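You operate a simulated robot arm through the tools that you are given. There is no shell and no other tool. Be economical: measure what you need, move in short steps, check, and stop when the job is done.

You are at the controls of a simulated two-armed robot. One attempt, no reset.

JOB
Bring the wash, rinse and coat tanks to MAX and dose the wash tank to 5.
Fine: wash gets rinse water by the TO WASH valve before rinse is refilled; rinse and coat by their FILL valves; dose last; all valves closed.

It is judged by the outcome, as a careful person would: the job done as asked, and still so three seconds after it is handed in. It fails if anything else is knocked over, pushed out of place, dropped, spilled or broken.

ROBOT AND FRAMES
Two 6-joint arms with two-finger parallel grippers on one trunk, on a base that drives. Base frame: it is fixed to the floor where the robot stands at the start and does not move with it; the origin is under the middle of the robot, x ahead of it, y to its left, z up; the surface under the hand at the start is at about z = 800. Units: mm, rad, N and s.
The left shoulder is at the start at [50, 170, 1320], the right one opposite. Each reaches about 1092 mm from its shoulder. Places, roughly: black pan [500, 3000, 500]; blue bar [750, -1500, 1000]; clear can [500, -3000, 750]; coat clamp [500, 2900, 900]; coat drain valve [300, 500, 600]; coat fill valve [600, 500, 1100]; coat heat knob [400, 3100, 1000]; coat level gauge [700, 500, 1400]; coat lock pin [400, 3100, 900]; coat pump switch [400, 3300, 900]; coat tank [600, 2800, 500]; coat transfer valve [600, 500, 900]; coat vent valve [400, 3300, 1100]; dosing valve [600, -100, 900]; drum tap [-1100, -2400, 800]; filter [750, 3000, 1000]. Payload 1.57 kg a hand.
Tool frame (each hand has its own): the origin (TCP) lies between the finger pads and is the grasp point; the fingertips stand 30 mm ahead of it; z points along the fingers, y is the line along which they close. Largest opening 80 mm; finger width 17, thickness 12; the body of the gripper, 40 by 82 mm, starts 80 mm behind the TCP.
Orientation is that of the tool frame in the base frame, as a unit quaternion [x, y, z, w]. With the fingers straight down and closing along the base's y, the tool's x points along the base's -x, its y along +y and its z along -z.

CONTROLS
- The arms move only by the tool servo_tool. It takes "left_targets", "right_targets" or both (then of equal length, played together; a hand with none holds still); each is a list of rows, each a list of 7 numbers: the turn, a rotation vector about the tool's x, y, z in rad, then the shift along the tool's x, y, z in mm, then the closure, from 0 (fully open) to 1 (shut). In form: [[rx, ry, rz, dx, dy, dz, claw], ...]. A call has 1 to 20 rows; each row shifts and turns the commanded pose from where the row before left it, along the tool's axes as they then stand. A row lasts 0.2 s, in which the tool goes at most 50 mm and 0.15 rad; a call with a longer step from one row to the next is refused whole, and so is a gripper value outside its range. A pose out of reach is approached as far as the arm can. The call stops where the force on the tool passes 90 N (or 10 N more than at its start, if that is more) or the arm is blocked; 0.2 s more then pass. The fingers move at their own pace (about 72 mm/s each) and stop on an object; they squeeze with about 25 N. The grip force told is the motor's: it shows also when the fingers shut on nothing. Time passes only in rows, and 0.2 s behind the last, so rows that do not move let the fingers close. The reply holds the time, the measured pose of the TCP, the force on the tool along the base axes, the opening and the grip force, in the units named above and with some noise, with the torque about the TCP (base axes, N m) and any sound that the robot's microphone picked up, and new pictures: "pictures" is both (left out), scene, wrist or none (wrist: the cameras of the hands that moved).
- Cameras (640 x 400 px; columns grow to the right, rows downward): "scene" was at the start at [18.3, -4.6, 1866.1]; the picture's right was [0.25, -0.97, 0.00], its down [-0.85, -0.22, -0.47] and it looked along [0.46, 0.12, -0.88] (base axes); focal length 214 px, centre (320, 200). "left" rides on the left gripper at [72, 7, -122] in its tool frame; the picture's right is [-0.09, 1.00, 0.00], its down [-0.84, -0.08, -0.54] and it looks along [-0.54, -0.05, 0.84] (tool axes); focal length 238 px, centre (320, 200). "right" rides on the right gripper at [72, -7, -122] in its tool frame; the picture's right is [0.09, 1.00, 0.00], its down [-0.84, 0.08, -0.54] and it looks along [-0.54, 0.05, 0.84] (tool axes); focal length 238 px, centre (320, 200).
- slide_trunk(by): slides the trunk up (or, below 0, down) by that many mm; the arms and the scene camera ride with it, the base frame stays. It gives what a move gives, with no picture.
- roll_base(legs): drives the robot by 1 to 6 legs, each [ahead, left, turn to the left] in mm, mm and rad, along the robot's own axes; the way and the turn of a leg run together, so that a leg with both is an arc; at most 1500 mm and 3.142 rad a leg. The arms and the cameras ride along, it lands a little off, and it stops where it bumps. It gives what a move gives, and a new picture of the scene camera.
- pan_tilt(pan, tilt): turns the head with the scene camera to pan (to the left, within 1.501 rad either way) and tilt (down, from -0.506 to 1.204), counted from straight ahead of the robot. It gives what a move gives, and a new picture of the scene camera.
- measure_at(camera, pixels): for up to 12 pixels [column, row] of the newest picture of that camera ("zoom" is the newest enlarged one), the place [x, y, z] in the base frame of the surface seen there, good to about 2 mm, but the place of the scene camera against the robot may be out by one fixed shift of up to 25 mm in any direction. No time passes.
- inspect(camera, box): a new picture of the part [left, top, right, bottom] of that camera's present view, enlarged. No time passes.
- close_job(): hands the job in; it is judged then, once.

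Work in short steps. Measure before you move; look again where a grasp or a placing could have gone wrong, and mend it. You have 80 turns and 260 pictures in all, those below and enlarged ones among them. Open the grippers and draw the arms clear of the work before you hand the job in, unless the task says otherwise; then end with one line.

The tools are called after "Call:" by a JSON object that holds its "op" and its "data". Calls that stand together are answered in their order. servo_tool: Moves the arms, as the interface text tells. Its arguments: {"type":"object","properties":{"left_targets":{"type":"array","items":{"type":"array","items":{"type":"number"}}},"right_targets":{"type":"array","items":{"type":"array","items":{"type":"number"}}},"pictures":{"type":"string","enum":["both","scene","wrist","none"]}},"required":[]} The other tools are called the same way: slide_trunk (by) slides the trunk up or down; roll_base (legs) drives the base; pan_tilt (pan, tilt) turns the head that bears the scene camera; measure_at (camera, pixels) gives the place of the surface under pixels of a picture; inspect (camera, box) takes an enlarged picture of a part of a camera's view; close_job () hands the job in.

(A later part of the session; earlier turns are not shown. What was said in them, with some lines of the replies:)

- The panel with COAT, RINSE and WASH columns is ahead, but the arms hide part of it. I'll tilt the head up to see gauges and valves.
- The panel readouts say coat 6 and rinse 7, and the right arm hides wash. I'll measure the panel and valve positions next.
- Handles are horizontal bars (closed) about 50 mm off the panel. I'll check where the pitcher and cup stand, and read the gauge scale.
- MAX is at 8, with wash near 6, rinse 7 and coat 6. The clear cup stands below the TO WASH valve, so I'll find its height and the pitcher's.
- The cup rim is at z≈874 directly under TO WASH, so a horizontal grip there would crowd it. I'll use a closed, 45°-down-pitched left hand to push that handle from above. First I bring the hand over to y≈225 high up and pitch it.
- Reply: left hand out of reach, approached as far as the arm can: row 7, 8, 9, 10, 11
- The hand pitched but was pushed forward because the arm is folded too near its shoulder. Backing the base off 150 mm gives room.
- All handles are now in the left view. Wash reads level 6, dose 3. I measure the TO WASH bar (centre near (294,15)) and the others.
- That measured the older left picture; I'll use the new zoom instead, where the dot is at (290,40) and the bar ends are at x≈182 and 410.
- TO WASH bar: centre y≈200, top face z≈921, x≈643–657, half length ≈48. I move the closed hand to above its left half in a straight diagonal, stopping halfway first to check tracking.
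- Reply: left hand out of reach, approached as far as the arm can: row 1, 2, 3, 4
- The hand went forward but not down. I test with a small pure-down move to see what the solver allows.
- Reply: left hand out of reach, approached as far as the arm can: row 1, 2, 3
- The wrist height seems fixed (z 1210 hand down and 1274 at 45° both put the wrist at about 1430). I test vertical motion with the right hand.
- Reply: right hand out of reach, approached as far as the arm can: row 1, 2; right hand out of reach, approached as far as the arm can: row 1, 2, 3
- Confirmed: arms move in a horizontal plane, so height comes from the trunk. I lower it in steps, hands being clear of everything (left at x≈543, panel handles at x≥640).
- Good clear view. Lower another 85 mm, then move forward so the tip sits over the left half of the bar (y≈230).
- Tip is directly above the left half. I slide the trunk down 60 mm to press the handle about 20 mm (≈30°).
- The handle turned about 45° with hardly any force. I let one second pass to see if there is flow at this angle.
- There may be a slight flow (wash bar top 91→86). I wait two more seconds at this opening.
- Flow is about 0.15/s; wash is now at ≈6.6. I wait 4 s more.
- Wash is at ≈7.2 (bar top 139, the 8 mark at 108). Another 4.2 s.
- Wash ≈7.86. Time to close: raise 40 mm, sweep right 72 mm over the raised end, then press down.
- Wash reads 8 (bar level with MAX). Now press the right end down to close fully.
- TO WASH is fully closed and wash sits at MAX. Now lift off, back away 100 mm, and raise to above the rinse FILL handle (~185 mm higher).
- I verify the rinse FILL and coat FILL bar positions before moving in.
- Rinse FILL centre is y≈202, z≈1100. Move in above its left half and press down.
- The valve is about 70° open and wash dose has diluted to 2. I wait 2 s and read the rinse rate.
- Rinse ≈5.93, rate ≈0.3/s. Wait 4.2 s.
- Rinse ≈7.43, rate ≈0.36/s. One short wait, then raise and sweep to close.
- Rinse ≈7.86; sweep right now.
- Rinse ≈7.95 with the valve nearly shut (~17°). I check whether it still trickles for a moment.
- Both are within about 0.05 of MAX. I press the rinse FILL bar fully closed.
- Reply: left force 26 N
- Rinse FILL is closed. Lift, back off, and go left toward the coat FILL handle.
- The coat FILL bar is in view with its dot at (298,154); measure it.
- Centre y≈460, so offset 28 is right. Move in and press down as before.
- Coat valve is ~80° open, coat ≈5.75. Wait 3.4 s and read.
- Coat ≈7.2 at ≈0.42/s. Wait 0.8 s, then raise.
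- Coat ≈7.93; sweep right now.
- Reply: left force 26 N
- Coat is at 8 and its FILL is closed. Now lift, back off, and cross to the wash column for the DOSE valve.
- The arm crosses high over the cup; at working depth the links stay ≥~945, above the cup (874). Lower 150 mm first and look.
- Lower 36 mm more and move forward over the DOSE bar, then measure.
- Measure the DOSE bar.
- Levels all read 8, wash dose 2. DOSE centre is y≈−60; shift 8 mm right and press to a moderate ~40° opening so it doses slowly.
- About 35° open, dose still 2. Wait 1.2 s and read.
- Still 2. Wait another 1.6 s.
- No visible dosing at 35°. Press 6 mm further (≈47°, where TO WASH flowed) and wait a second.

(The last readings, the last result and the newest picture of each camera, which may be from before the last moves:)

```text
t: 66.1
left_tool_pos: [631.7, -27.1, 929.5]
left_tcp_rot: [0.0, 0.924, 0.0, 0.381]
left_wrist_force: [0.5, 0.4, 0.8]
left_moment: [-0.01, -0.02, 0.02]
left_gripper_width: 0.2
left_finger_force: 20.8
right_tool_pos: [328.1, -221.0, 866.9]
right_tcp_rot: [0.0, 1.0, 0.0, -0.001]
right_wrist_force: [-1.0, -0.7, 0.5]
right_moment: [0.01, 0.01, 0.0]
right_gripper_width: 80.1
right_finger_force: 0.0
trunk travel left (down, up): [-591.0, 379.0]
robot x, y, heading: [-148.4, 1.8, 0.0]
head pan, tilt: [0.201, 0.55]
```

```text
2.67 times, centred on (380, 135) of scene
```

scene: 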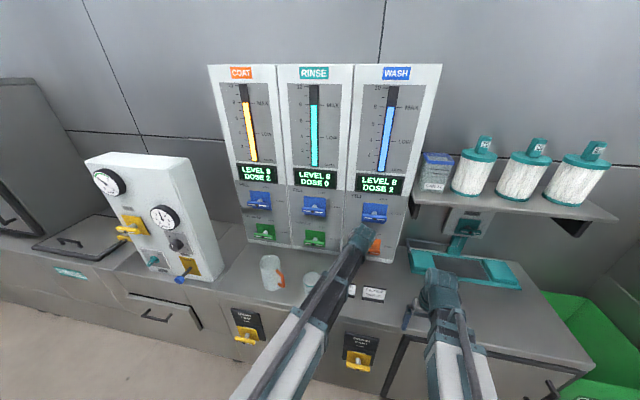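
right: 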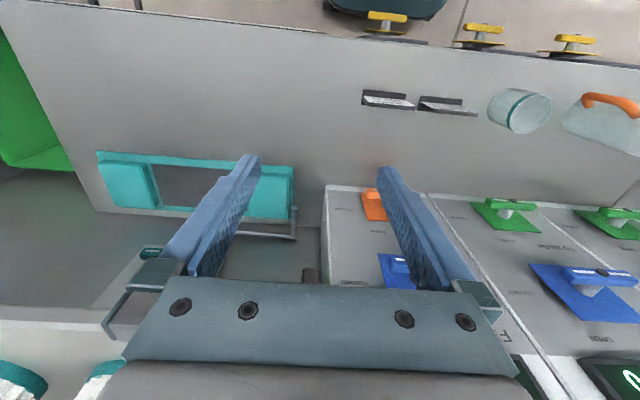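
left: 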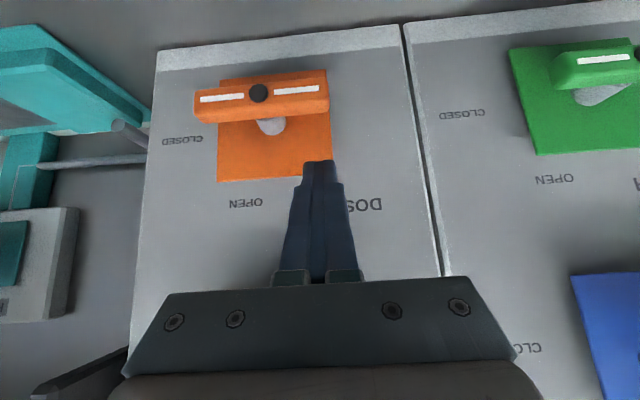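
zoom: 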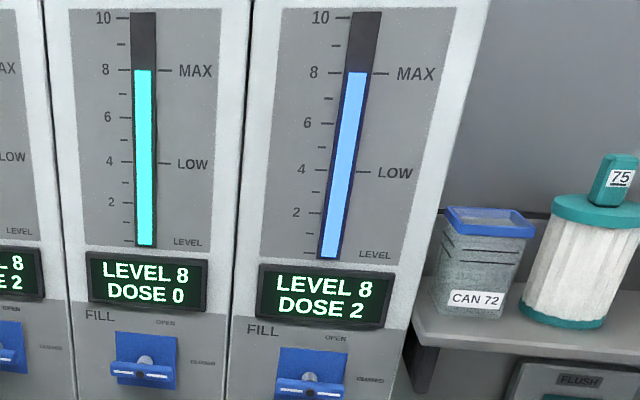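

Still 2. Wait 1.6 s more.

Call:
{"op": "servo_tool", "data": {"left_targets": [[0, 0, 0, 0, 0, 0, 1], [0, 0, 0, 0, 0, 0, 1], [0, 0, 0, 0, 0, 0, 1], [0, 0, 0, 0, 0, 0, 1], [0, 0, 0, 0, 0, 0, 1], [0, 0, 0, 0, 0, 0, 1], [0, 0, 0, 0, 0, 0, 1]], "pictures": "none"}}

Call:
{"op": "inspect", "data": {"camera": "scene", "box": [320, 60, 440, 210]}}

```text
t: 67.7
left_tool_pos: [630.0, -26.8, 929.2]
left_tcp_rot: [0.001, 0.925, 0.0, 0.381]
left_wrist_force: [0.1, 0.0, 0.2]
left_moment: [-0.01, -0.02, 0.01]
left_gripper_width: 0.0
left_finger_force: 21.3
right_tool_pos: [328.0, -220.9, 866.3]
right_tcp_rot: [-0.001, 1.0, 0.0, 0.0]
right_wrist_force: [0.1, 0.2, -0.8]
right_moment: [-0.02, -0.02, 0.01]
right_gripper_width: 80.1
right_finger_force: 0.0
trunk travel left (down, up): [-591.0, 379.0]
robot x, y, heading: [-149.9, -2.2, 0.001]
head pan, tilt: [0.201, 0.55]
```

```text
2.67 times, centred on (380, 135) of scene
```

zoom: 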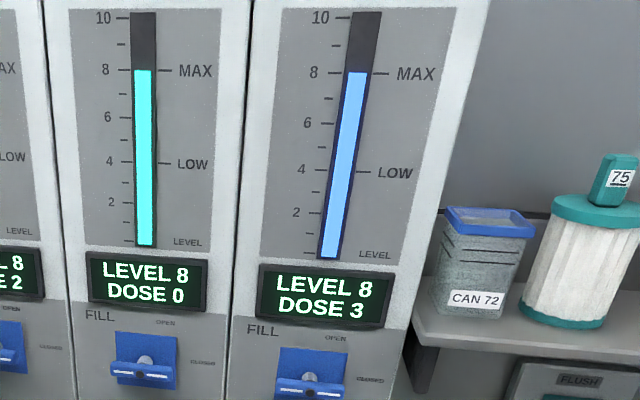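

Dose is now 3. Continue in ~2 s chunks to find the rate.

Call:
{"op": "servo_tool", "data": {"left_targets": [[0, 0, 0, 0, 0, 0, 1], [0, 0, 0, 0, 0, 0, 1], [0, 0, 0, 0, 0, 0, 1], [0, 0, 0, 0, 0, 0, 1], [0, 0, 0, 0, 0, 0, 1], [0, 0, 0, 0, 0, 0, 1], [0, 0, 0, 0, 0, 0, 1], [0, 0, 0, 0, 0, 0, 1], [0, 0, 0, 0, 0, 0, 1]], "pictures": "none"}}

Call:
{"op": "inspect", "data": {"camera": "scene", "box": [320, 60, 440, 210]}}

```text
t: 69.7
left_tool_pos: [630.6, -27.0, 929.1]
left_tcp_rot: [0.0, 0.925, 0.0, 0.381]
left_wrist_force: [0.1, -0.5, -0.4]
left_moment: [0.0, 0.04, 0.01]
left_gripper_width: 0.2
left_finger_force: 21.7
right_tool_pos: [327.1, -221.1, 865.6]
right_tcp_rot: [0.0, 1.0, 0.0, 0.0]
right_wrist_force: [0.2, -0.2, 0.1]
right_moment: [-0.03, 0.04, 0.04]
right_gripper_width: 79.8
right_finger_force: 0.0
trunk travel left (down, up): [-591.0, 379.0]
robot x, y, heading: [-149.9, -2.8, -0.002]
head pan, tilt: [0.201, 0.55]
```

```text
2.67 times, centred on (380, 135) of scene
```

zoom: 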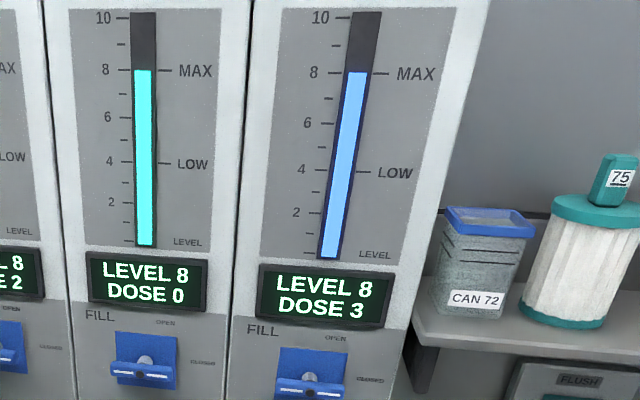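

Still 3; two more seconds.

Call:
{"op": "servo_tool", "data": {"left_targets": [[0, 0, 0, 0, 0, 0, 1], [0, 0, 0, 0, 0, 0, 1], [0, 0, 0, 0, 0, 0, 1], [0, 0, 0, 0, 0, 0, 1], [0, 0, 0, 0, 0, 0, 1], [0, 0, 0, 0, 0, 0, 1], [0, 0, 0, 0, 0, 0, 1], [0, 0, 0, 0, 0, 0, 1], [0, 0, 0, 0, 0, 0, 1]], "pictures": "none"}}

Call:
{"op": "inspect", "data": {"camera": "scene", "box": [320, 60, 440, 210]}}

```text
t: 71.7
left_tool_pos: [630.2, -27.5, 929.5]
left_tcp_rot: [0.0, 0.924, 0.0, 0.381]
left_wrist_force: [-0.1, 0.7, 0.2]
left_moment: [-0.02, 0.0, 0.01]
left_gripper_width: 0.0
left_finger_force: 21.8
right_tool_pos: [327.3, -220.6, 866.5]
right_tcp_rot: [0.0, 1.0, 0.0, 0.0]
right_wrist_force: [-0.5, 0.0, 0.1]
right_moment: [-0.02, 0.0, -0.04]
right_gripper_width: 79.8
right_finger_force: 0.1
trunk travel left (down, up): [-591.0, 379.0]
robot x, y, heading: [-147.6, 1.7, -0.002]
head pan, tilt: [0.201, 0.55]
```

```text
2.67 times, centred on (380, 135) of scene
```

zoom: 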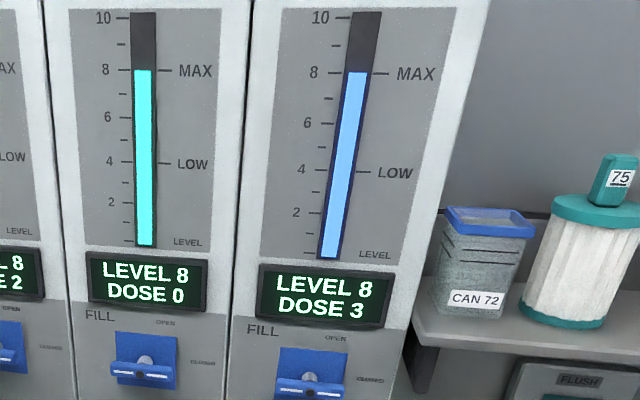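

Rate seems near 0.14/s. Wait 2 s.

Call:
{"op": "servo_tool", "data": {"left_targets": [[0, 0, 0, 0, 0, 0, 1], [0, 0, 0, 0, 0, 0, 1], [0, 0, 0, 0, 0, 0, 1], [0, 0, 0, 0, 0, 0, 1], [0, 0, 0, 0, 0, 0, 1], [0, 0, 0, 0, 0, 0, 1], [0, 0, 0, 0, 0, 0, 1], [0, 0, 0, 0, 0, 0, 1], [0, 0, 0, 0, 0, 0, 1]], "pictures": "none"}}

Call:
{"op": "inspect", "data": {"camera": "scene", "box": [360, 130, 420, 200]}}

```text
t: 73.7
left_tool_pos: [631.5, -27.4, 929.0]
left_tcp_rot: [0.001, 0.925, -0.001, 0.381]
left_wrist_force: [-0.1, -0.4, -0.3]
left_moment: [-0.02, 0.01, -0.02]
left_gripper_width: 0.1
left_finger_force: 21.8
right_tool_pos: [328.3, -222.0, 866.2]
right_tcp_rot: [0.0, 1.0, 0.0, 0.0]
right_wrist_force: [-0.6, 0.1, 0.6]
right_moment: [-0.01, 0.0, -0.04]
right_gripper_width: 80.2
right_finger_force: 0.1
trunk travel left (down, up): [-591.0, 379.0]
robot x, y, heading: [-150.1, 1.1, 0.002]
head pan, tilt: [0.201, 0.55]
```

```text
5.71 times, centred on (390, 165) of scene
```

zoom: 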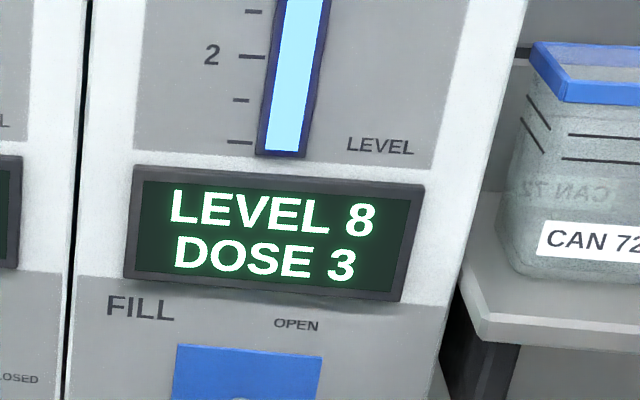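

Still 3; continue 1.6 s.

Call:
{"op": "servo_tool", "data": {"left_targets": [[0, 0, 0, 0, 0, 0, 1], [0, 0, 0, 0, 0, 0, 1], [0, 0, 0, 0, 0, 0, 1], [0, 0, 0, 0, 0, 0, 1], [0, 0, 0, 0, 0, 0, 1], [0, 0, 0, 0, 0, 0, 1], [0, 0, 0, 0, 0, 0, 1]], "pictures": "none"}}

Call:
{"op": "inspect", "data": {"camera": "scene", "box": [360, 130, 420, 200]}}

```text
t: 75.3
left_tool_pos: [630.5, -27.1, 929.1]
left_tcp_rot: [0.0, 0.924, -0.001, 0.382]
left_wrist_force: [-0.3, 0.2, 0.1]
left_moment: [-0.01, 0.0, -0.04]
left_gripper_width: 0.1
left_finger_force: 21.7
right_tool_pos: [328.3, -220.2, 865.9]
right_tcp_rot: [0.0, 1.0, 0.0, 0.0]
right_wrist_force: [0.0, -0.4, 0.0]
right_moment: [0.04, -0.02, 0.02]
right_gripper_width: 79.8
right_finger_force: 0.0
trunk travel left (down, up): [-591.0, 379.0]
robot x, y, heading: [-147.2, 3.9, 0.002]
head pan, tilt: [0.201, 0.55]
```

```text
5.71 times, centred on (390, 165) of scene
```

zoom: 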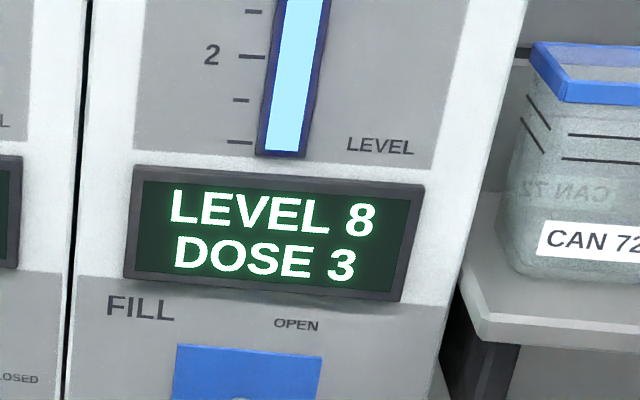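

Still 3; the rate is slow. Continue 2.2 s.

Call:
{"op": "servo_tool", "data": {"left_targets": [[0, 0, 0, 0, 0, 0, 1], [0, 0, 0, 0, 0, 0, 1], [0, 0, 0, 0, 0, 0, 1], [0, 0, 0, 0, 0, 0, 1], [0, 0, 0, 0, 0, 0, 1], [0, 0, 0, 0, 0, 0, 1], [0, 0, 0, 0, 0, 0, 1], [0, 0, 0, 0, 0, 0, 1], [0, 0, 0, 0, 0, 0, 1], [0, 0, 0, 0, 0, 0, 1]], "pictures": "none"}}

Call:
{"op": "inspect", "data": {"camera": "scene", "box": [360, 130, 420, 200]}}

```text
t: 77.5
left_tool_pos: [631.2, -27.1, 929.1]
left_tcp_rot: [0.0, 0.924, 0.001, 0.382]
left_wrist_force: [-0.1, -0.5, -0.8]
left_moment: [0.04, 0.01, -0.03]
left_gripper_width: 0.1
left_finger_force: 21.5
right_tool_pos: [327.7, -220.8, 866.3]
right_tcp_rot: [0.0, 1.0, 0.001, 0.0]
right_wrist_force: [0.3, 0.5, 0.5]
right_moment: [0.0, 0.0, 0.0]
right_gripper_width: 79.8
right_finger_force: 0.1
trunk travel left (down, up): [-591.0, 379.0]
robot x, y, heading: [-149.1, -2.3, -0.002]
head pan, tilt: [0.201, 0.55]
```

```text
5.71 times, centred on (390, 165) of scene
```

zoom: 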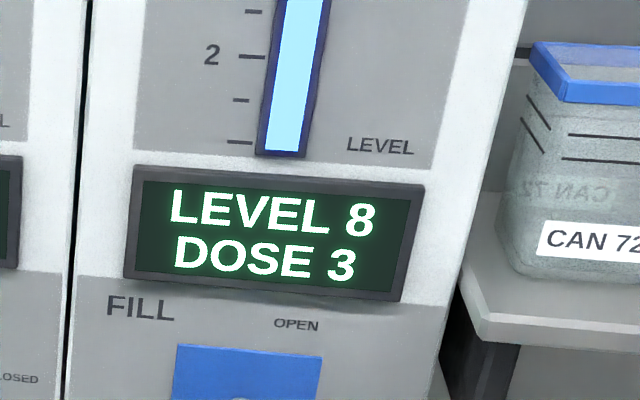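

Still 3, suggesting about 0.08/s. Wait 3 s.

Call:
{"op": "servo_tool", "data": {"left_targets": [[0, 0, 0, 0, 0, 0, 1], [0, 0, 0, 0, 0, 0, 1], [0, 0, 0, 0, 0, 0, 1], [0, 0, 0, 0, 0, 0, 1], [0, 0, 0, 0, 0, 0, 1], [0, 0, 0, 0, 0, 0, 1], [0, 0, 0, 0, 0, 0, 1], [0, 0, 0, 0, 0, 0, 1], [0, 0, 0, 0, 0, 0, 1], [0, 0, 0, 0, 0, 0, 1], [0, 0, 0, 0, 0, 0, 1], [0, 0, 0, 0, 0, 0, 1], [0, 0, 0, 0, 0, 0, 1], [0, 0, 0, 0, 0, 0, 1]], "pictures": "none"}}

Call:
{"op": "inspect", "data": {"camera": "scene", "box": [360, 130, 420, 200]}}

```text
t: 80.5
left_tool_pos: [630.9, -28.3, 930.5]
left_tcp_rot: [0.0, 0.925, 0.0, 0.381]
left_wrist_force: [0.2, 1.5, 1.0]
left_moment: [0.02, 0.0, 0.0]
left_gripper_width: 0.0
left_finger_force: 21.1
right_tool_pos: [326.6, -221.6, 865.5]
right_tcp_rot: [0.0, 1.0, 0.0, -0.001]
right_wrist_force: [0.4, 0.2, 0.0]
right_moment: [-0.01, 0.0, 0.01]
right_gripper_width: 80.1
right_finger_force: 0.0
trunk travel left (down, up): [-591.0, 379.0]
robot x, y, heading: [-148.4, -1.1, 0.0]
head pan, tilt: [0.201, 0.55]
```

```text
5.71 times, centred on (390, 165) of scene
```

zoom: 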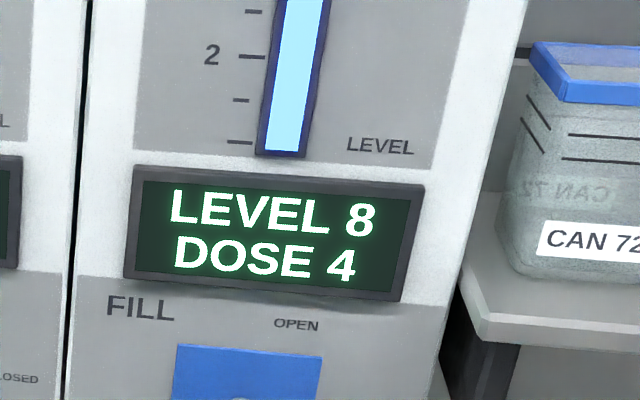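

Dose 4 reached (≈12 s per unit), so 4.5 is due near t≈91 and 5.0 near t≈97. Wait ~8.4 s.

Call:
{"op": "servo_tool", "data": {"left_targets": [[0, 0, 0, 0, 0, 0, 1], [0, 0, 0, 0, 0, 0, 1], [0, 0, 0, 0, 0, 0, 1], [0, 0, 0, 0, 0, 0, 1], [0, 0, 0, 0, 0, 0, 1], [0, 0, 0, 0, 0, 0, 1], [0, 0, 0, 0, 0, 0, 1], [0, 0, 0, 0, 0, 0, 1], [0, 0, 0, 0, 0, 0, 1], [0, 0, 0, 0, 0, 0, 1], [0, 0, 0, 0, 0, 0, 1], [0, 0, 0, 0, 0, 0, 1], [0, 0, 0, 0, 0, 0, 1], [0, 0, 0, 0, 0, 0, 1], [0, 0, 0, 0, 0, 0, 1], [0, 0, 0, 0, 0, 0, 1], [0, 0, 0, 0, 0, 0, 1], [0, 0, 0, 0, 0, 0, 1], [0, 0, 0, 0, 0, 0, 1], [0, 0, 0, 0, 0, 0, 1]], "pictures": "none"}}

Call:
{"op": "servo_tool", "data": {"left_targets": [[0, 0, 0, 0, 0, 0, 1], [0, 0, 0, 0, 0, 0, 1], [0, 0, 0, 0, 0, 0, 1], [0, 0, 0, 0, 0, 0, 1], [0, 0, 0, 0, 0, 0, 1], [0, 0, 0, 0, 0, 0, 1], [0, 0, 0, 0, 0, 0, 1], [0, 0, 0, 0, 0, 0, 1], [0, 0, 0, 0, 0, 0, 1], [0, 0, 0, 0, 0, 0, 1], [0, 0, 0, 0, 0, 0, 1], [0, 0, 0, 0, 0, 0, 1], [0, 0, 0, 0, 0, 0, 1], [0, 0, 0, 0, 0, 0, 1], [0, 0, 0, 0, 0, 0, 1], [0, 0, 0, 0, 0, 0, 1], [0, 0, 0, 0, 0, 0, 1], [0, 0, 0, 0, 0, 0, 1]], "pictures": "none"}}

Call:
{"op": "inspect", "data": {"camera": "scene", "box": [360, 130, 420, 200]}}

```text
t: 84.7
left_tool_pos: [630.7, -27.9, 929.6]
left_tcp_rot: [0.0, 0.925, 0.0, 0.38]
left_wrist_force: [0.8, 0.8, -0.4]
left_moment: [0.03, 0.01, 0.02]
left_gripper_width: 0.1
left_finger_force: 21.6
right_tool_pos: [328.0, -221.1, 865.1]
right_tcp_rot: [-0.001, 1.0, 0.0, 0.0]
right_wrist_force: [-0.1, -0.1, -0.5]
right_moment: [-0.01, -0.01, 0.0]
right_gripper_width: 79.9
right_finger_force: 0.1
trunk travel left (down, up): [-591.0, 379.0]
robot x, y, heading: [-153.6, 0.6, 0.001]
head pan, tilt: [0.201, 0.55]
```

```text
t: 88.5
left_tool_pos: [630.4, -28.0, 930.4]
left_tcp_rot: [0.0, 0.925, 0.0, 0.381]
left_wrist_force: [0.4, 0.4, -0.5]
left_moment: [-0.02, -0.02, 0.02]
left_gripper_width: 0.2
left_finger_force: 20.7
right_tool_pos: [327.4, -221.7, 865.2]
right_tcp_rot: [0.0, 1.0, 0.0, 0.0]
right_wrist_force: [-0.2, -1.0, 0.2]
right_moment: [-0.02, -0.01, -0.04]
right_gripper_width: 80.0
right_finger_force: 0.1
trunk travel left (down, up): [-591.0, 379.0]
robot x, y, heading: [-150.5, 0.7, -0.001]
head pan, tilt: [0.201, 0.55]
```

```text
5.71 times, centred on (390, 165) of scene
```

zoom: 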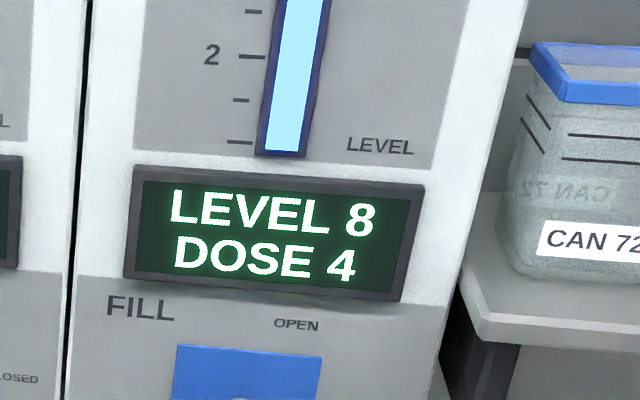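

Still 4, as expected. Check in ~1.6 s steps for the change to 5.

Call:
{"op": "servo_tool", "data": {"left_targets": [[0, 0, 0, 0, 0, 0, 1], [0, 0, 0, 0, 0, 0, 1], [0, 0, 0, 0, 0, 0, 1], [0, 0, 0, 0, 0, 0, 1], [0, 0, 0, 0, 0, 0, 1], [0, 0, 0, 0, 0, 0, 1], [0, 0, 0, 0, 0, 0, 1]], "pictures": "none"}}

Call:
{"op": "inspect", "data": {"camera": "scene", "box": [360, 130, 420, 200]}}

Call:
{"op": "servo_tool", "data": {"left_targets": [[0, 0, 0, 0, 0, 0, 1], [0, 0, 0, 0, 0, 0, 1], [0, 0, 0, 0, 0, 0, 1], [0, 0, 0, 0, 0, 0, 1], [0, 0, 0, 0, 0, 0, 1], [0, 0, 0, 0, 0, 0, 1], [0, 0, 0, 0, 0, 0, 1]], "pictures": "none"}}

Call:
{"op": "inspect", "data": {"camera": "scene", "box": [360, 130, 420, 200]}}

```text
t: 90.1
left_tool_pos: [630.7, -27.2, 930.1]
left_tcp_rot: [0.0, 0.924, 0.0, 0.382]
left_wrist_force: [0.8, 0.1, 0.4]
left_moment: [0.03, -0.04, -0.06]
left_gripper_width: 0.1
left_finger_force: 20.9
right_tool_pos: [326.4, -220.7, 864.9]
right_tcp_rot: [0.0, 1.0, 0.0, 0.0]
right_wrist_force: [-0.3, -0.3, 0.4]
right_moment: [-0.03, 0.02, 0.0]
right_gripper_width: 80.4
right_finger_force: 0.0
trunk travel left (down, up): [-591.0, 379.0]
robot x, y, heading: [-148.9, -1.5, 0.002]
head pan, tilt: [0.201, 0.55]
```

```text
5.71 times, centred on (390, 165) of scene
```

zoom: 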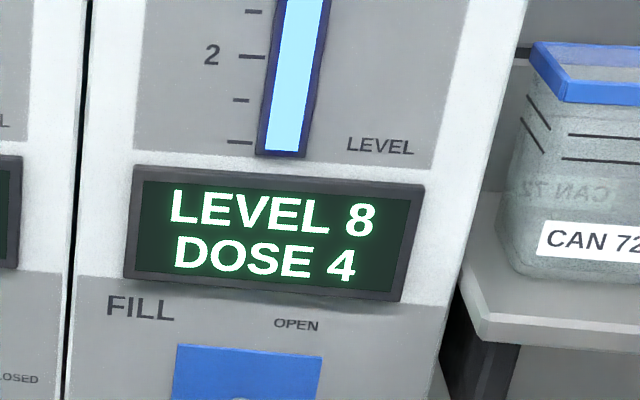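

```text
t: 91.7
left_tool_pos: [630.0, -26.1, 929.9]
left_tcp_rot: [0.0, 0.924, 0.001, 0.381]
left_wrist_force: [0.2, -0.1, 0.2]
left_moment: [-0.01, 0.02, 0.0]
left_gripper_width: 0.2
left_finger_force: 21.0
right_tool_pos: [328.4, -221.1, 865.7]
right_tcp_rot: [0.0, 1.0, -0.001, 0.0]
right_wrist_force: [-0.3, -0.2, -0.6]
right_moment: [0.0, -0.03, -0.01]
right_gripper_width: 80.1
right_finger_force: 0.1
trunk travel left (down, up): [-591.0, 379.0]
robot x, y, heading: [-151.7, -0.1, -0.002]
head pan, tilt: [0.201, 0.55]
```

```text
5.71 times, centred on (390, 165) of scene
```

zoom: 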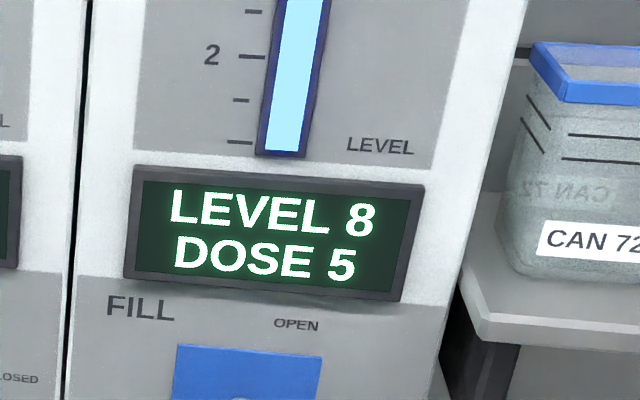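

Dose hit 5 at t≈91, so exactly 5.0 is due at ≈97. Wait 4.2 s, then close with the raise, sweep, and press.

Call:
{"op": "servo_tool", "data": {"left_targets": [[0, 0, 0, 0, 0, 0, 1], [0, 0, 0, 0, 0, 0, 1], [0, 0, 0, 0, 0, 0, 1], [0, 0, 0, 0, 0, 0, 1], [0, 0, 0, 0, 0, 0, 1], [0, 0, 0, 0, 0, 0, 1], [0, 0, 0, 0, 0, 0, 1], [0, 0, 0, 0, 0, 0, 1], [0, 0, 0, 0, 0, 0, 1], [0, 0, 0, 0, 0, 0, 1], [0, 0, 0, 0, 0, 0, 1], [0, 0, 0, 0, 0, 0, 1], [0, 0, 0, 0, 0, 0, 1], [0, 0, 0, 0, 0, 0, 1], [0, 0, 0, 0, 0, 0, 1], [0, 0, 0, 0, 0, 0, 1], [0, 0, 0, 0, 0, 0, 1], [0, 0, 0, 0, 0, 0, 1], [0, 0, 0, 0, 0, 0, 1]], "pictures": "none"}}

Call:
{"op": "slide_trunk", "data": {"by": 39}}

Call:
{"op": "servo_tool", "data": {"left_targets": [[0, 0, 0, 0, -45, 0, 1], [0, 0, 0, 0, -30, 0, 1]], "pictures": "wrist"}}

Call:
{"op": "slide_trunk", "data": {"by": -21}}

Call:
{"op": "inspect", "data": {"camera": "left", "box": [120, 0, 520, 250]}}

Call:
{"op": "inspect", "data": {"camera": "scene", "box": [200, 60, 440, 260]}}

```text
t: 95.7
left_tool_pos: [630.1, -27.7, 930.1]
left_tcp_rot: [0.0, 0.924, 0.0, 0.382]
left_wrist_force: [-0.6, -0.9, -0.3]
left_moment: [-0.01, 0.04, 0.01]
left_gripper_width: 0.1
left_finger_force: 21.5
right_tool_pos: [326.5, -220.9, 866.5]
right_tcp_rot: [0.0, 1.0, 0.0, 0.0]
right_wrist_force: [0.2, 0.8, -0.1]
right_moment: [-0.01, -0.01, 0.03]
right_gripper_width: 79.9
right_finger_force: 0.1
trunk travel left (down, up): [-591.0, 379.0]
robot x, y, heading: [-148.6, -1.2, -0.003]
head pan, tilt: [0.201, 0.55]
```

```text
t: 96.5
left_tool_pos: [630.9, -27.3, 967.8]
left_tcp_rot: [0.0, 0.925, 0.001, 0.381]
left_wrist_force: [0.2, -0.3, 0.5]
left_moment: [-0.01, -0.04, 0.03]
left_gripper_width: 0.0
left_finger_force: 21.0
right_tool_pos: [327.5, -221.3, 904.6]
right_tcp_rot: [-0.001, 1.0, 0.0, 0.0]
right_wrist_force: [0.2, 0.3, -0.2]
right_moment: [-0.01, 0.01, 0.02]
right_gripper_width: 80.3
right_finger_force: 0.0
trunk travel left (down, up): [-630.0, 340.0]
robot x, y, heading: [-148.5, -0.4, 0.002]
head pan, tilt: [0.201, 0.55]
```

```text
t: 97.2
left_tool_pos: [630.0, -103.4, 967.4]
left_tcp_rot: [0.0, 0.925, 0.001, 0.381]
left_wrist_force: [0.1, -0.5, 0.4]
left_moment: [0.0, -0.04, -0.01]
left_gripper_width: 0.2
left_finger_force: 21.8
right_tool_pos: [327.6, -220.8, 904.6]
right_tcp_rot: [-0.001, 1.0, -0.001, 0.0]
right_wrist_force: [0.2, -0.1, 0.1]
right_moment: [0.01, -0.03, 0.0]
right_gripper_width: 80.0
right_finger_force: 0.0
trunk travel left (down, up): [-630.0, 340.0]
robot x, y, heading: [-152.7, -2.3, -0.002]
head pan, tilt: [0.201, 0.55]
```

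left: 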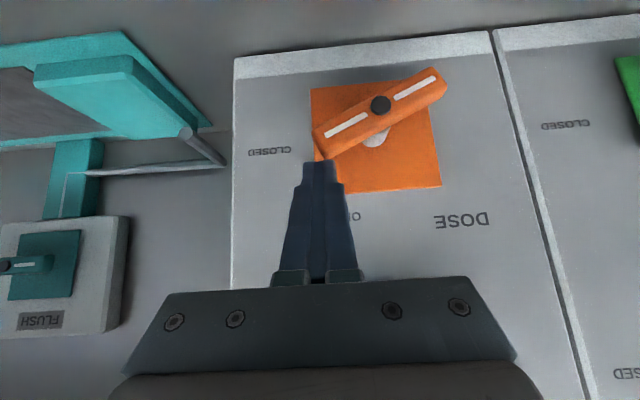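

```text
t: 97.8
left_tool_pos: [631.8, -111.2, 947.8]
left_tcp_rot: [0.002, 0.924, -0.002, 0.383]
left_wrist_force: [2.7, -34.7, 6.0]
left_moment: [-0.89, 0.18, -0.54]
left_gripper_width: 0.2
left_finger_force: 21.2
right_tool_pos: [326.9, -224.2, 883.4]
right_tcp_rot: [0.0, 1.0, 0.0, 0.0]
right_wrist_force: [0.4, 0.4, -0.4]
right_moment: [0.01, -0.05, -0.02]
right_gripper_width: 80.2
right_finger_force: 0.0
trunk travel left (down, up): [-609.0, 361.0]
robot x, y, heading: [-149.8, -1.6, -0.007]
head pan, tilt: [0.201, 0.55]
```

```text
1.60 times, centred on (320, 125) of left
```

zoom: 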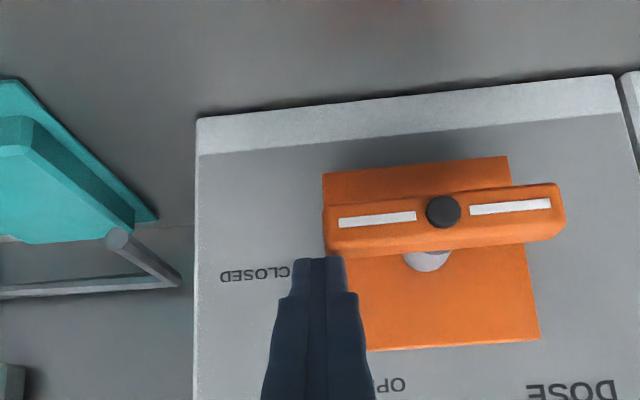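

```text
2.00 times, centred on (320, 160) of scene
```

zoom: 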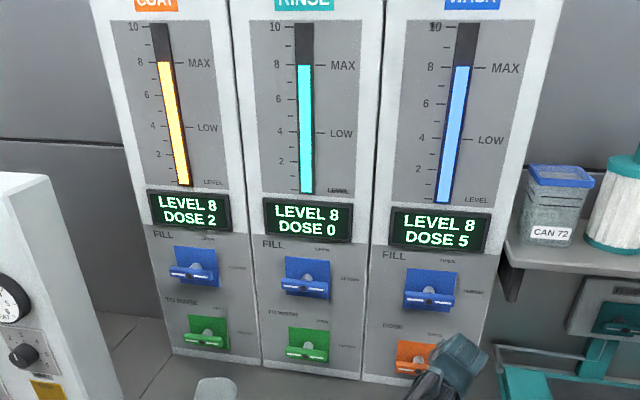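

DOSE appears closed with dose 5, though the fingertip slid to the bar's very end (−35 N sideways). Lift off, back away and verify.

Call:
{"op": "slide_trunk", "data": {"by": 35}}

Call:
{"op": "servo_tool", "data": {"left_targets": [[0, 0, 0, 23.6, 10, -23.6, 1], [0, 0, 0, 23.6, 10, -23.6, 1], [0, 0, 0, 23.6, 10, -23.6, 1]], "pictures": "both"}}

Call:
{"op": "inspect", "data": {"camera": "left", "box": [120, 0, 520, 250]}}

```text
t: 98.6
left_tool_pos: [630.6, -100.5, 982.8]
left_tcp_rot: [-0.002, 0.924, 0.002, 0.382]
left_wrist_force: [-0.8, -0.7, -0.2]
left_moment: [0.01, 0.03, -0.02]
left_gripper_width: 0.0
left_finger_force: 21.7
right_tool_pos: [328.7, -220.2, 918.1]
right_tcp_rot: [-0.001, 1.0, 0.0, 0.0]
right_wrist_force: [0.5, 0.0, 0.3]
right_moment: [0.02, 0.02, -0.02]
right_gripper_width: 79.9
right_finger_force: 0.1
trunk travel left (down, up): [-644.0, 326.0]
robot x, y, heading: [-147.6, 0.7, -0.001]
head pan, tilt: [0.201, 0.55]
```

```text
t: 99.4
left_tool_pos: [530.5, -72.3, 983.0]
left_tcp_rot: [-0.001, 0.924, 0.001, 0.382]
left_wrist_force: [0.5, 0.2, 0.7]
left_moment: [0.0, -0.03, 0.02]
left_gripper_width: 0.0
left_finger_force: 21.6
right_tool_pos: [327.2, -221.1, 918.2]
right_tcp_rot: [0.0, 1.0, 0.001, 0.0]
right_wrist_force: [0.5, 0.5, 0.8]
right_moment: [0.03, -0.04, -0.02]
right_gripper_width: 80.0
right_finger_force: 0.2
trunk travel left (down, up): [-644.0, 326.0]
robot x, y, heading: [-150.8, 3.8, 0.002]
head pan, tilt: [0.201, 0.55]
```

scene: 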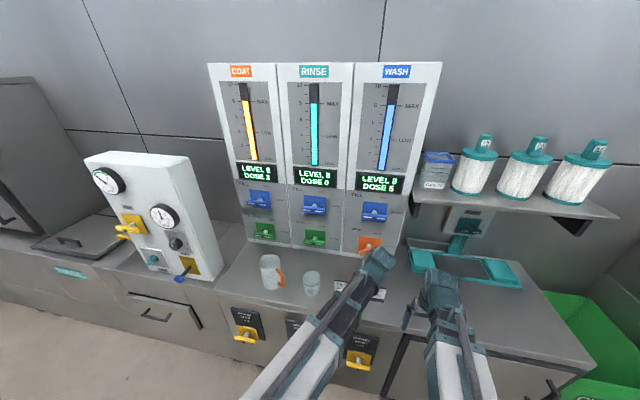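
left: 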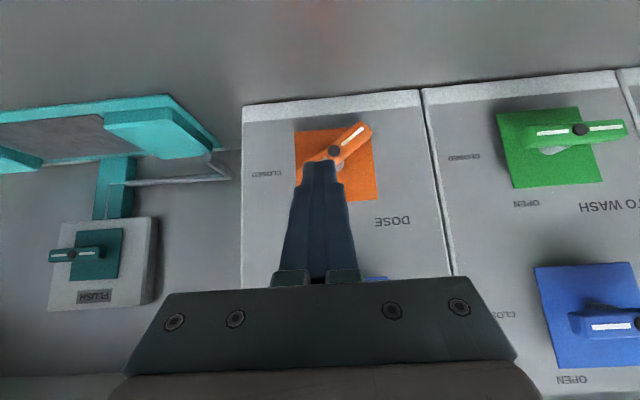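

```text
1.60 times, centred on (320, 125) of left
```

zoom: 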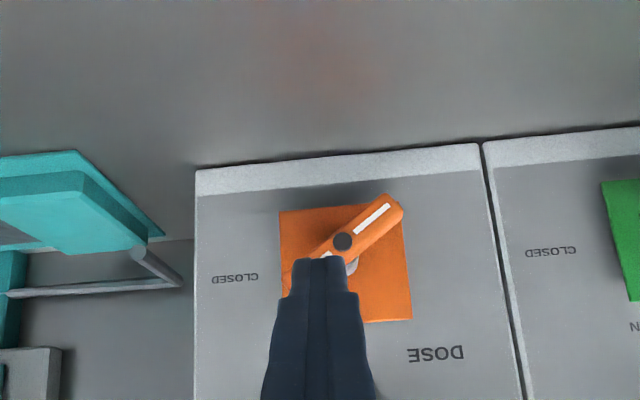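

Lifting dragged the bar back open to ~35°. I go back in at a shorter offset (y≈−93) and press it shut again immediately.

Call:
{"op": "servo_tool", "data": {"left_targets": [[0, 0, 0, -23.6, -7, 23.6, 1], [0, 0, 0, -23.6, -7, 23.6, 1], [0, 0, 0, -23.6, -7, 23.6, 1]], "pictures": "none"}}

Call:
{"op": "slide_trunk", "data": {"by": -36}}

Call:
{"op": "inspect", "data": {"camera": "left", "box": [120, 0, 520, 250]}}

Call:
{"op": "inspect", "data": {"camera": "scene", "box": [360, 130, 420, 200]}}

```text
t: 100.2
left_tool_pos: [631.3, -93.0, 983.1]
left_tcp_rot: [0.0, 0.924, 0.0, 0.381]
left_wrist_force: [-0.2, 0.0, 0.6]
left_moment: [0.01, 0.02, 0.02]
left_gripper_width: 0.0
left_finger_force: 21.3
right_tool_pos: [327.9, -220.7, 918.9]
right_tcp_rot: [0.0, 1.0, -0.001, 0.0]
right_wrist_force: [-0.6, -0.2, -0.3]
right_moment: [0.01, -0.04, 0.0]
right_gripper_width: 80.2
right_finger_force: 0.0
trunk travel left (down, up): [-644.0, 326.0]
robot x, y, heading: [-151.9, -2.6, -0.0]
head pan, tilt: [0.201, 0.55]
```

```text
t: 101.0
left_tool_pos: [631.1, -94.9, 948.3]
left_tcp_rot: [0.001, 0.924, 0.0, 0.383]
left_wrist_force: [2.2, -3.3, 17.8]
left_moment: [-0.06, -0.31, -0.29]
left_gripper_width: 0.0
left_finger_force: 21.4
right_tool_pos: [326.8, -221.6, 884.6]
right_tcp_rot: [0.0, 1.0, 0.0, 0.001]
right_wrist_force: [-0.2, -0.1, 0.3]
right_moment: [-0.02, -0.02, -0.01]
right_gripper_width: 80.0
right_finger_force: 0.1
trunk travel left (down, up): [-608.0, 362.0]
robot x, y, heading: [-150.9, 0.6, -0.001]
head pan, tilt: [0.201, 0.55]
```

```text
1.60 times, centred on (320, 125) of left
```

zoom: 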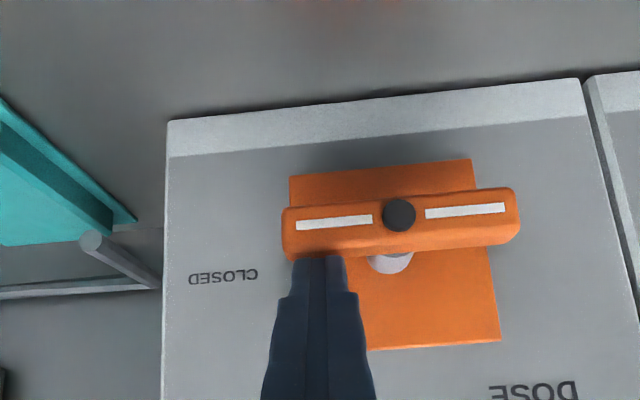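

```text
5.71 times, centred on (390, 165) of scene
```

zoom: 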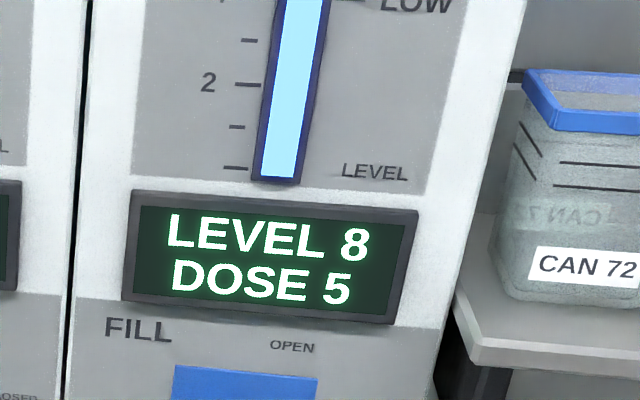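

Firmly closed now with a clean vertical contact, dose 5. Lift and back away, then verify all handles.

Call:
{"op": "slide_trunk", "data": {"by": 35}}

Call:
{"op": "servo_tool", "data": {"left_targets": [[0, 0, 0, 30, 0, -30, 1], [0, 0, 0, 30, 0, -30, 1], [0, 0, 0, 30, 0, -30, 1], [0, 0, 0, 0, 45, 0, 1], [0, 0, 0, 0, 45, 0, 1]], "pictures": "both"}}

```text
t: 101.8
left_tool_pos: [630.5, -92.5, 981.2]
left_tcp_rot: [0.0, 0.924, 0.0, 0.382]
left_wrist_force: [-0.5, 1.0, 0.9]
left_moment: [0.02, -0.04, 0.0]
left_gripper_width: 0.0
left_finger_force: 21.3
right_tool_pos: [328.1, -220.8, 918.0]
right_tcp_rot: [0.0, 1.0, -0.001, 0.0]
right_wrist_force: [-0.7, -0.3, -0.1]
right_moment: [-0.04, -0.03, 0.0]
right_gripper_width: 80.0
right_finger_force: 0.1
trunk travel left (down, up): [-643.0, 327.0]
robot x, y, heading: [-151.2, 1.8, -0.004]
head pan, tilt: [0.201, 0.55]
```

```text
t: 103.0
left_tool_pos: [503.1, -3.8, 981.6]
left_tcp_rot: [0.0, 0.925, 0.0, 0.381]
left_wrist_force: [0.1, 0.1, 0.0]
left_moment: [-0.03, -0.01, 0.01]
left_gripper_width: 0.1
left_finger_force: 21.5
right_tool_pos: [327.2, -220.3, 916.9]
right_tcp_rot: [0.0, 1.0, 0.0, 0.0]
right_wrist_force: [-0.9, -0.8, 0.8]
right_moment: [0.01, 0.02, -0.01]
right_gripper_width: 80.0
right_finger_force: 0.0
trunk travel left (down, up): [-643.0, 327.0]
robot x, y, heading: [-149.2, -3.5, 0.003]
head pan, tilt: [0.201, 0.55]
```

scene: 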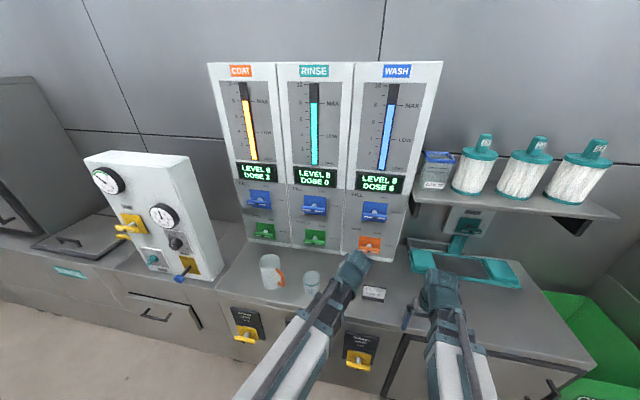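
left: 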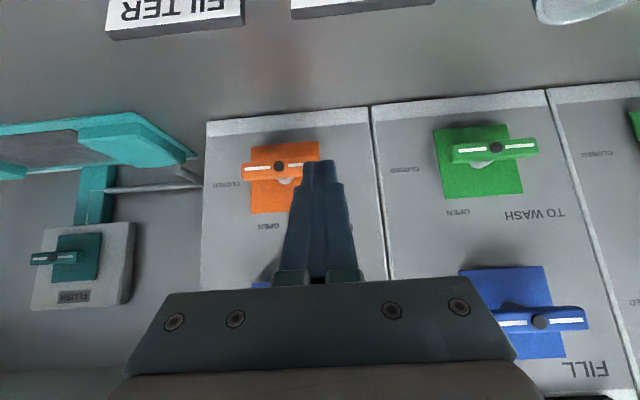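

DOSE now stays horizontal. I raise the trunk, pull the left arm back with its gripper open, and take close final looks.

Call:
{"op": "slide_trunk", "data": {"by": 220}}

Call:
{"op": "servo_tool", "data": {"left_targets": [[0, 0, 0, 0, 45, 0, 0], [0, 0, 0, 10, 45, -10, 0], [0, 0, 0, 10, 45, -10, 0], [0, 0, 0, 10, 45, -10, 0], [0, 0, 0, 10, 45, -10, 0], [0, 0, 0, 10, 45, -10, 0], [0, 0, 0, 0, 0, 0, 0]], "pictures": "both"}}

Call:
{"op": "inspect", "data": {"camera": "scene", "box": [200, 100, 440, 300]}}

Call:
{"op": "inspect", "data": {"camera": "scene", "box": [220, 200, 420, 300]}}

```text
t: 105.3
left_tool_pos: [502.3, -4.4, 1202.0]
left_tcp_rot: [0.0, 0.924, -0.001, 0.381]
left_wrist_force: [0.0, 0.6, -0.8]
left_moment: [-0.02, -0.01, 0.01]
left_gripper_width: 0.1
left_finger_force: 21.3
right_tool_pos: [326.5, -221.4, 1137.1]
right_tcp_rot: [0.0, 1.0, 0.0, 0.0]
right_wrist_force: [-0.1, -0.3, 0.1]
right_moment: [0.01, 0.0, 0.0]
right_gripper_width: 80.1
right_finger_force: 0.1
trunk travel left (down, up): [-863.0, 107.0]
robot x, y, heading: [-148.9, 0.9, -0.004]
head pan, tilt: [0.201, 0.55]
```

```text
t: 106.9
left_tool_pos: [450.0, 268.1, 1201.8]
left_tcp_rot: [0.0, 0.925, -0.001, 0.38]
left_wrist_force: [0.5, -0.6, -0.4]
left_moment: [0.01, 0.01, 0.0]
left_gripper_width: 79.9
left_finger_force: 0.2
left hand out of reach, approached as far as the arm can: row 5, 6
right_tool_pos: [328.0, -221.4, 1138.2]
right_tcp_rot: [0.0, 1.0, 0.0, 0.001]
right_wrist_force: [0.0, -0.4, -0.2]
right_moment: [-0.03, 0.0, 0.03]
right_gripper_width: 79.8
right_finger_force: 0.0
trunk travel left (down, up): [-863.0, 107.0]
robot x, y, heading: [-150.6, 1.4, 0.0]
head pan, tilt: [0.201, 0.55]
```

scene: 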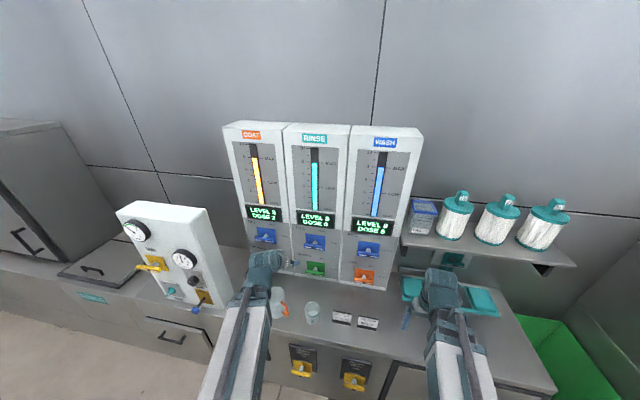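
left: 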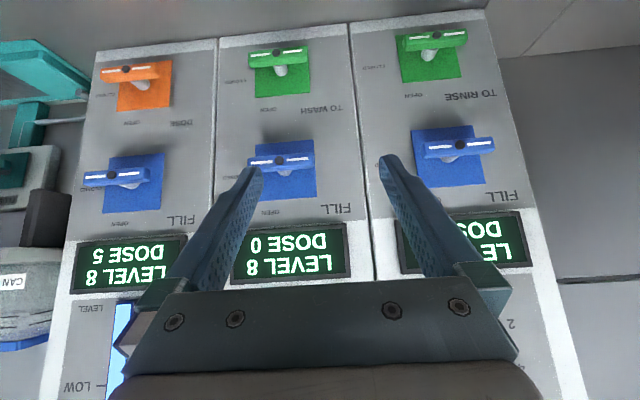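

```text
2.00 times, centred on (320, 200) of scene
```

zoom: 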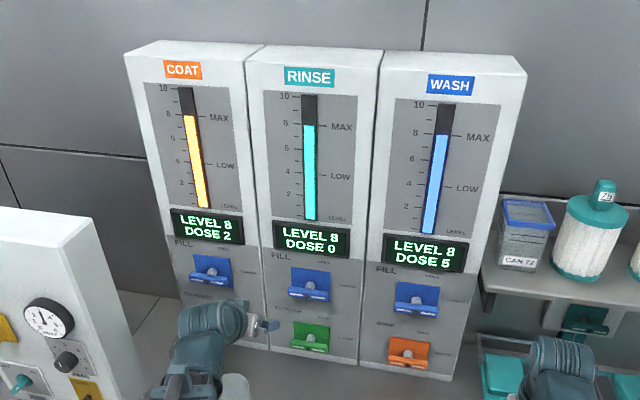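

```text
3.20 times, centred on (320, 250) of scene
```

zoom: 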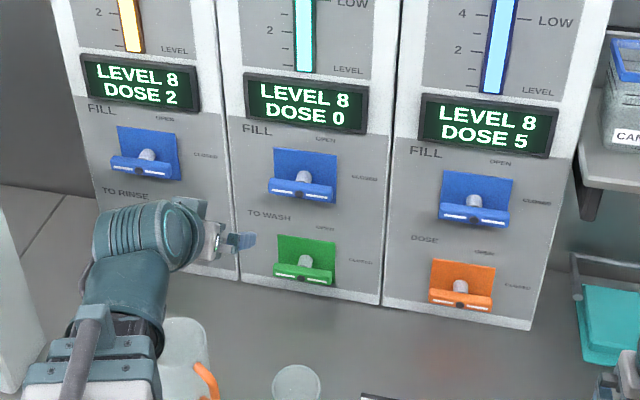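

All handles are horizontal, the levels read 8 / 8 / 8, wash dose is 5, the cup and pitcher have not moved, and both hands are open and clear. I hand the job in.

Call:
{"op": "close_job", "data": {}}

```text
The job is handed in.
```

Wash, rinse and coat read MAX (8) and the wash dose reads 5, with wash filled through TO WASH first and dosing done last; all the valves I worked are closed. While I was closing the DOSE valve it was dragged back open to about 35° for roughly two seconds; I pressed it shut again and the dose still reads 5.
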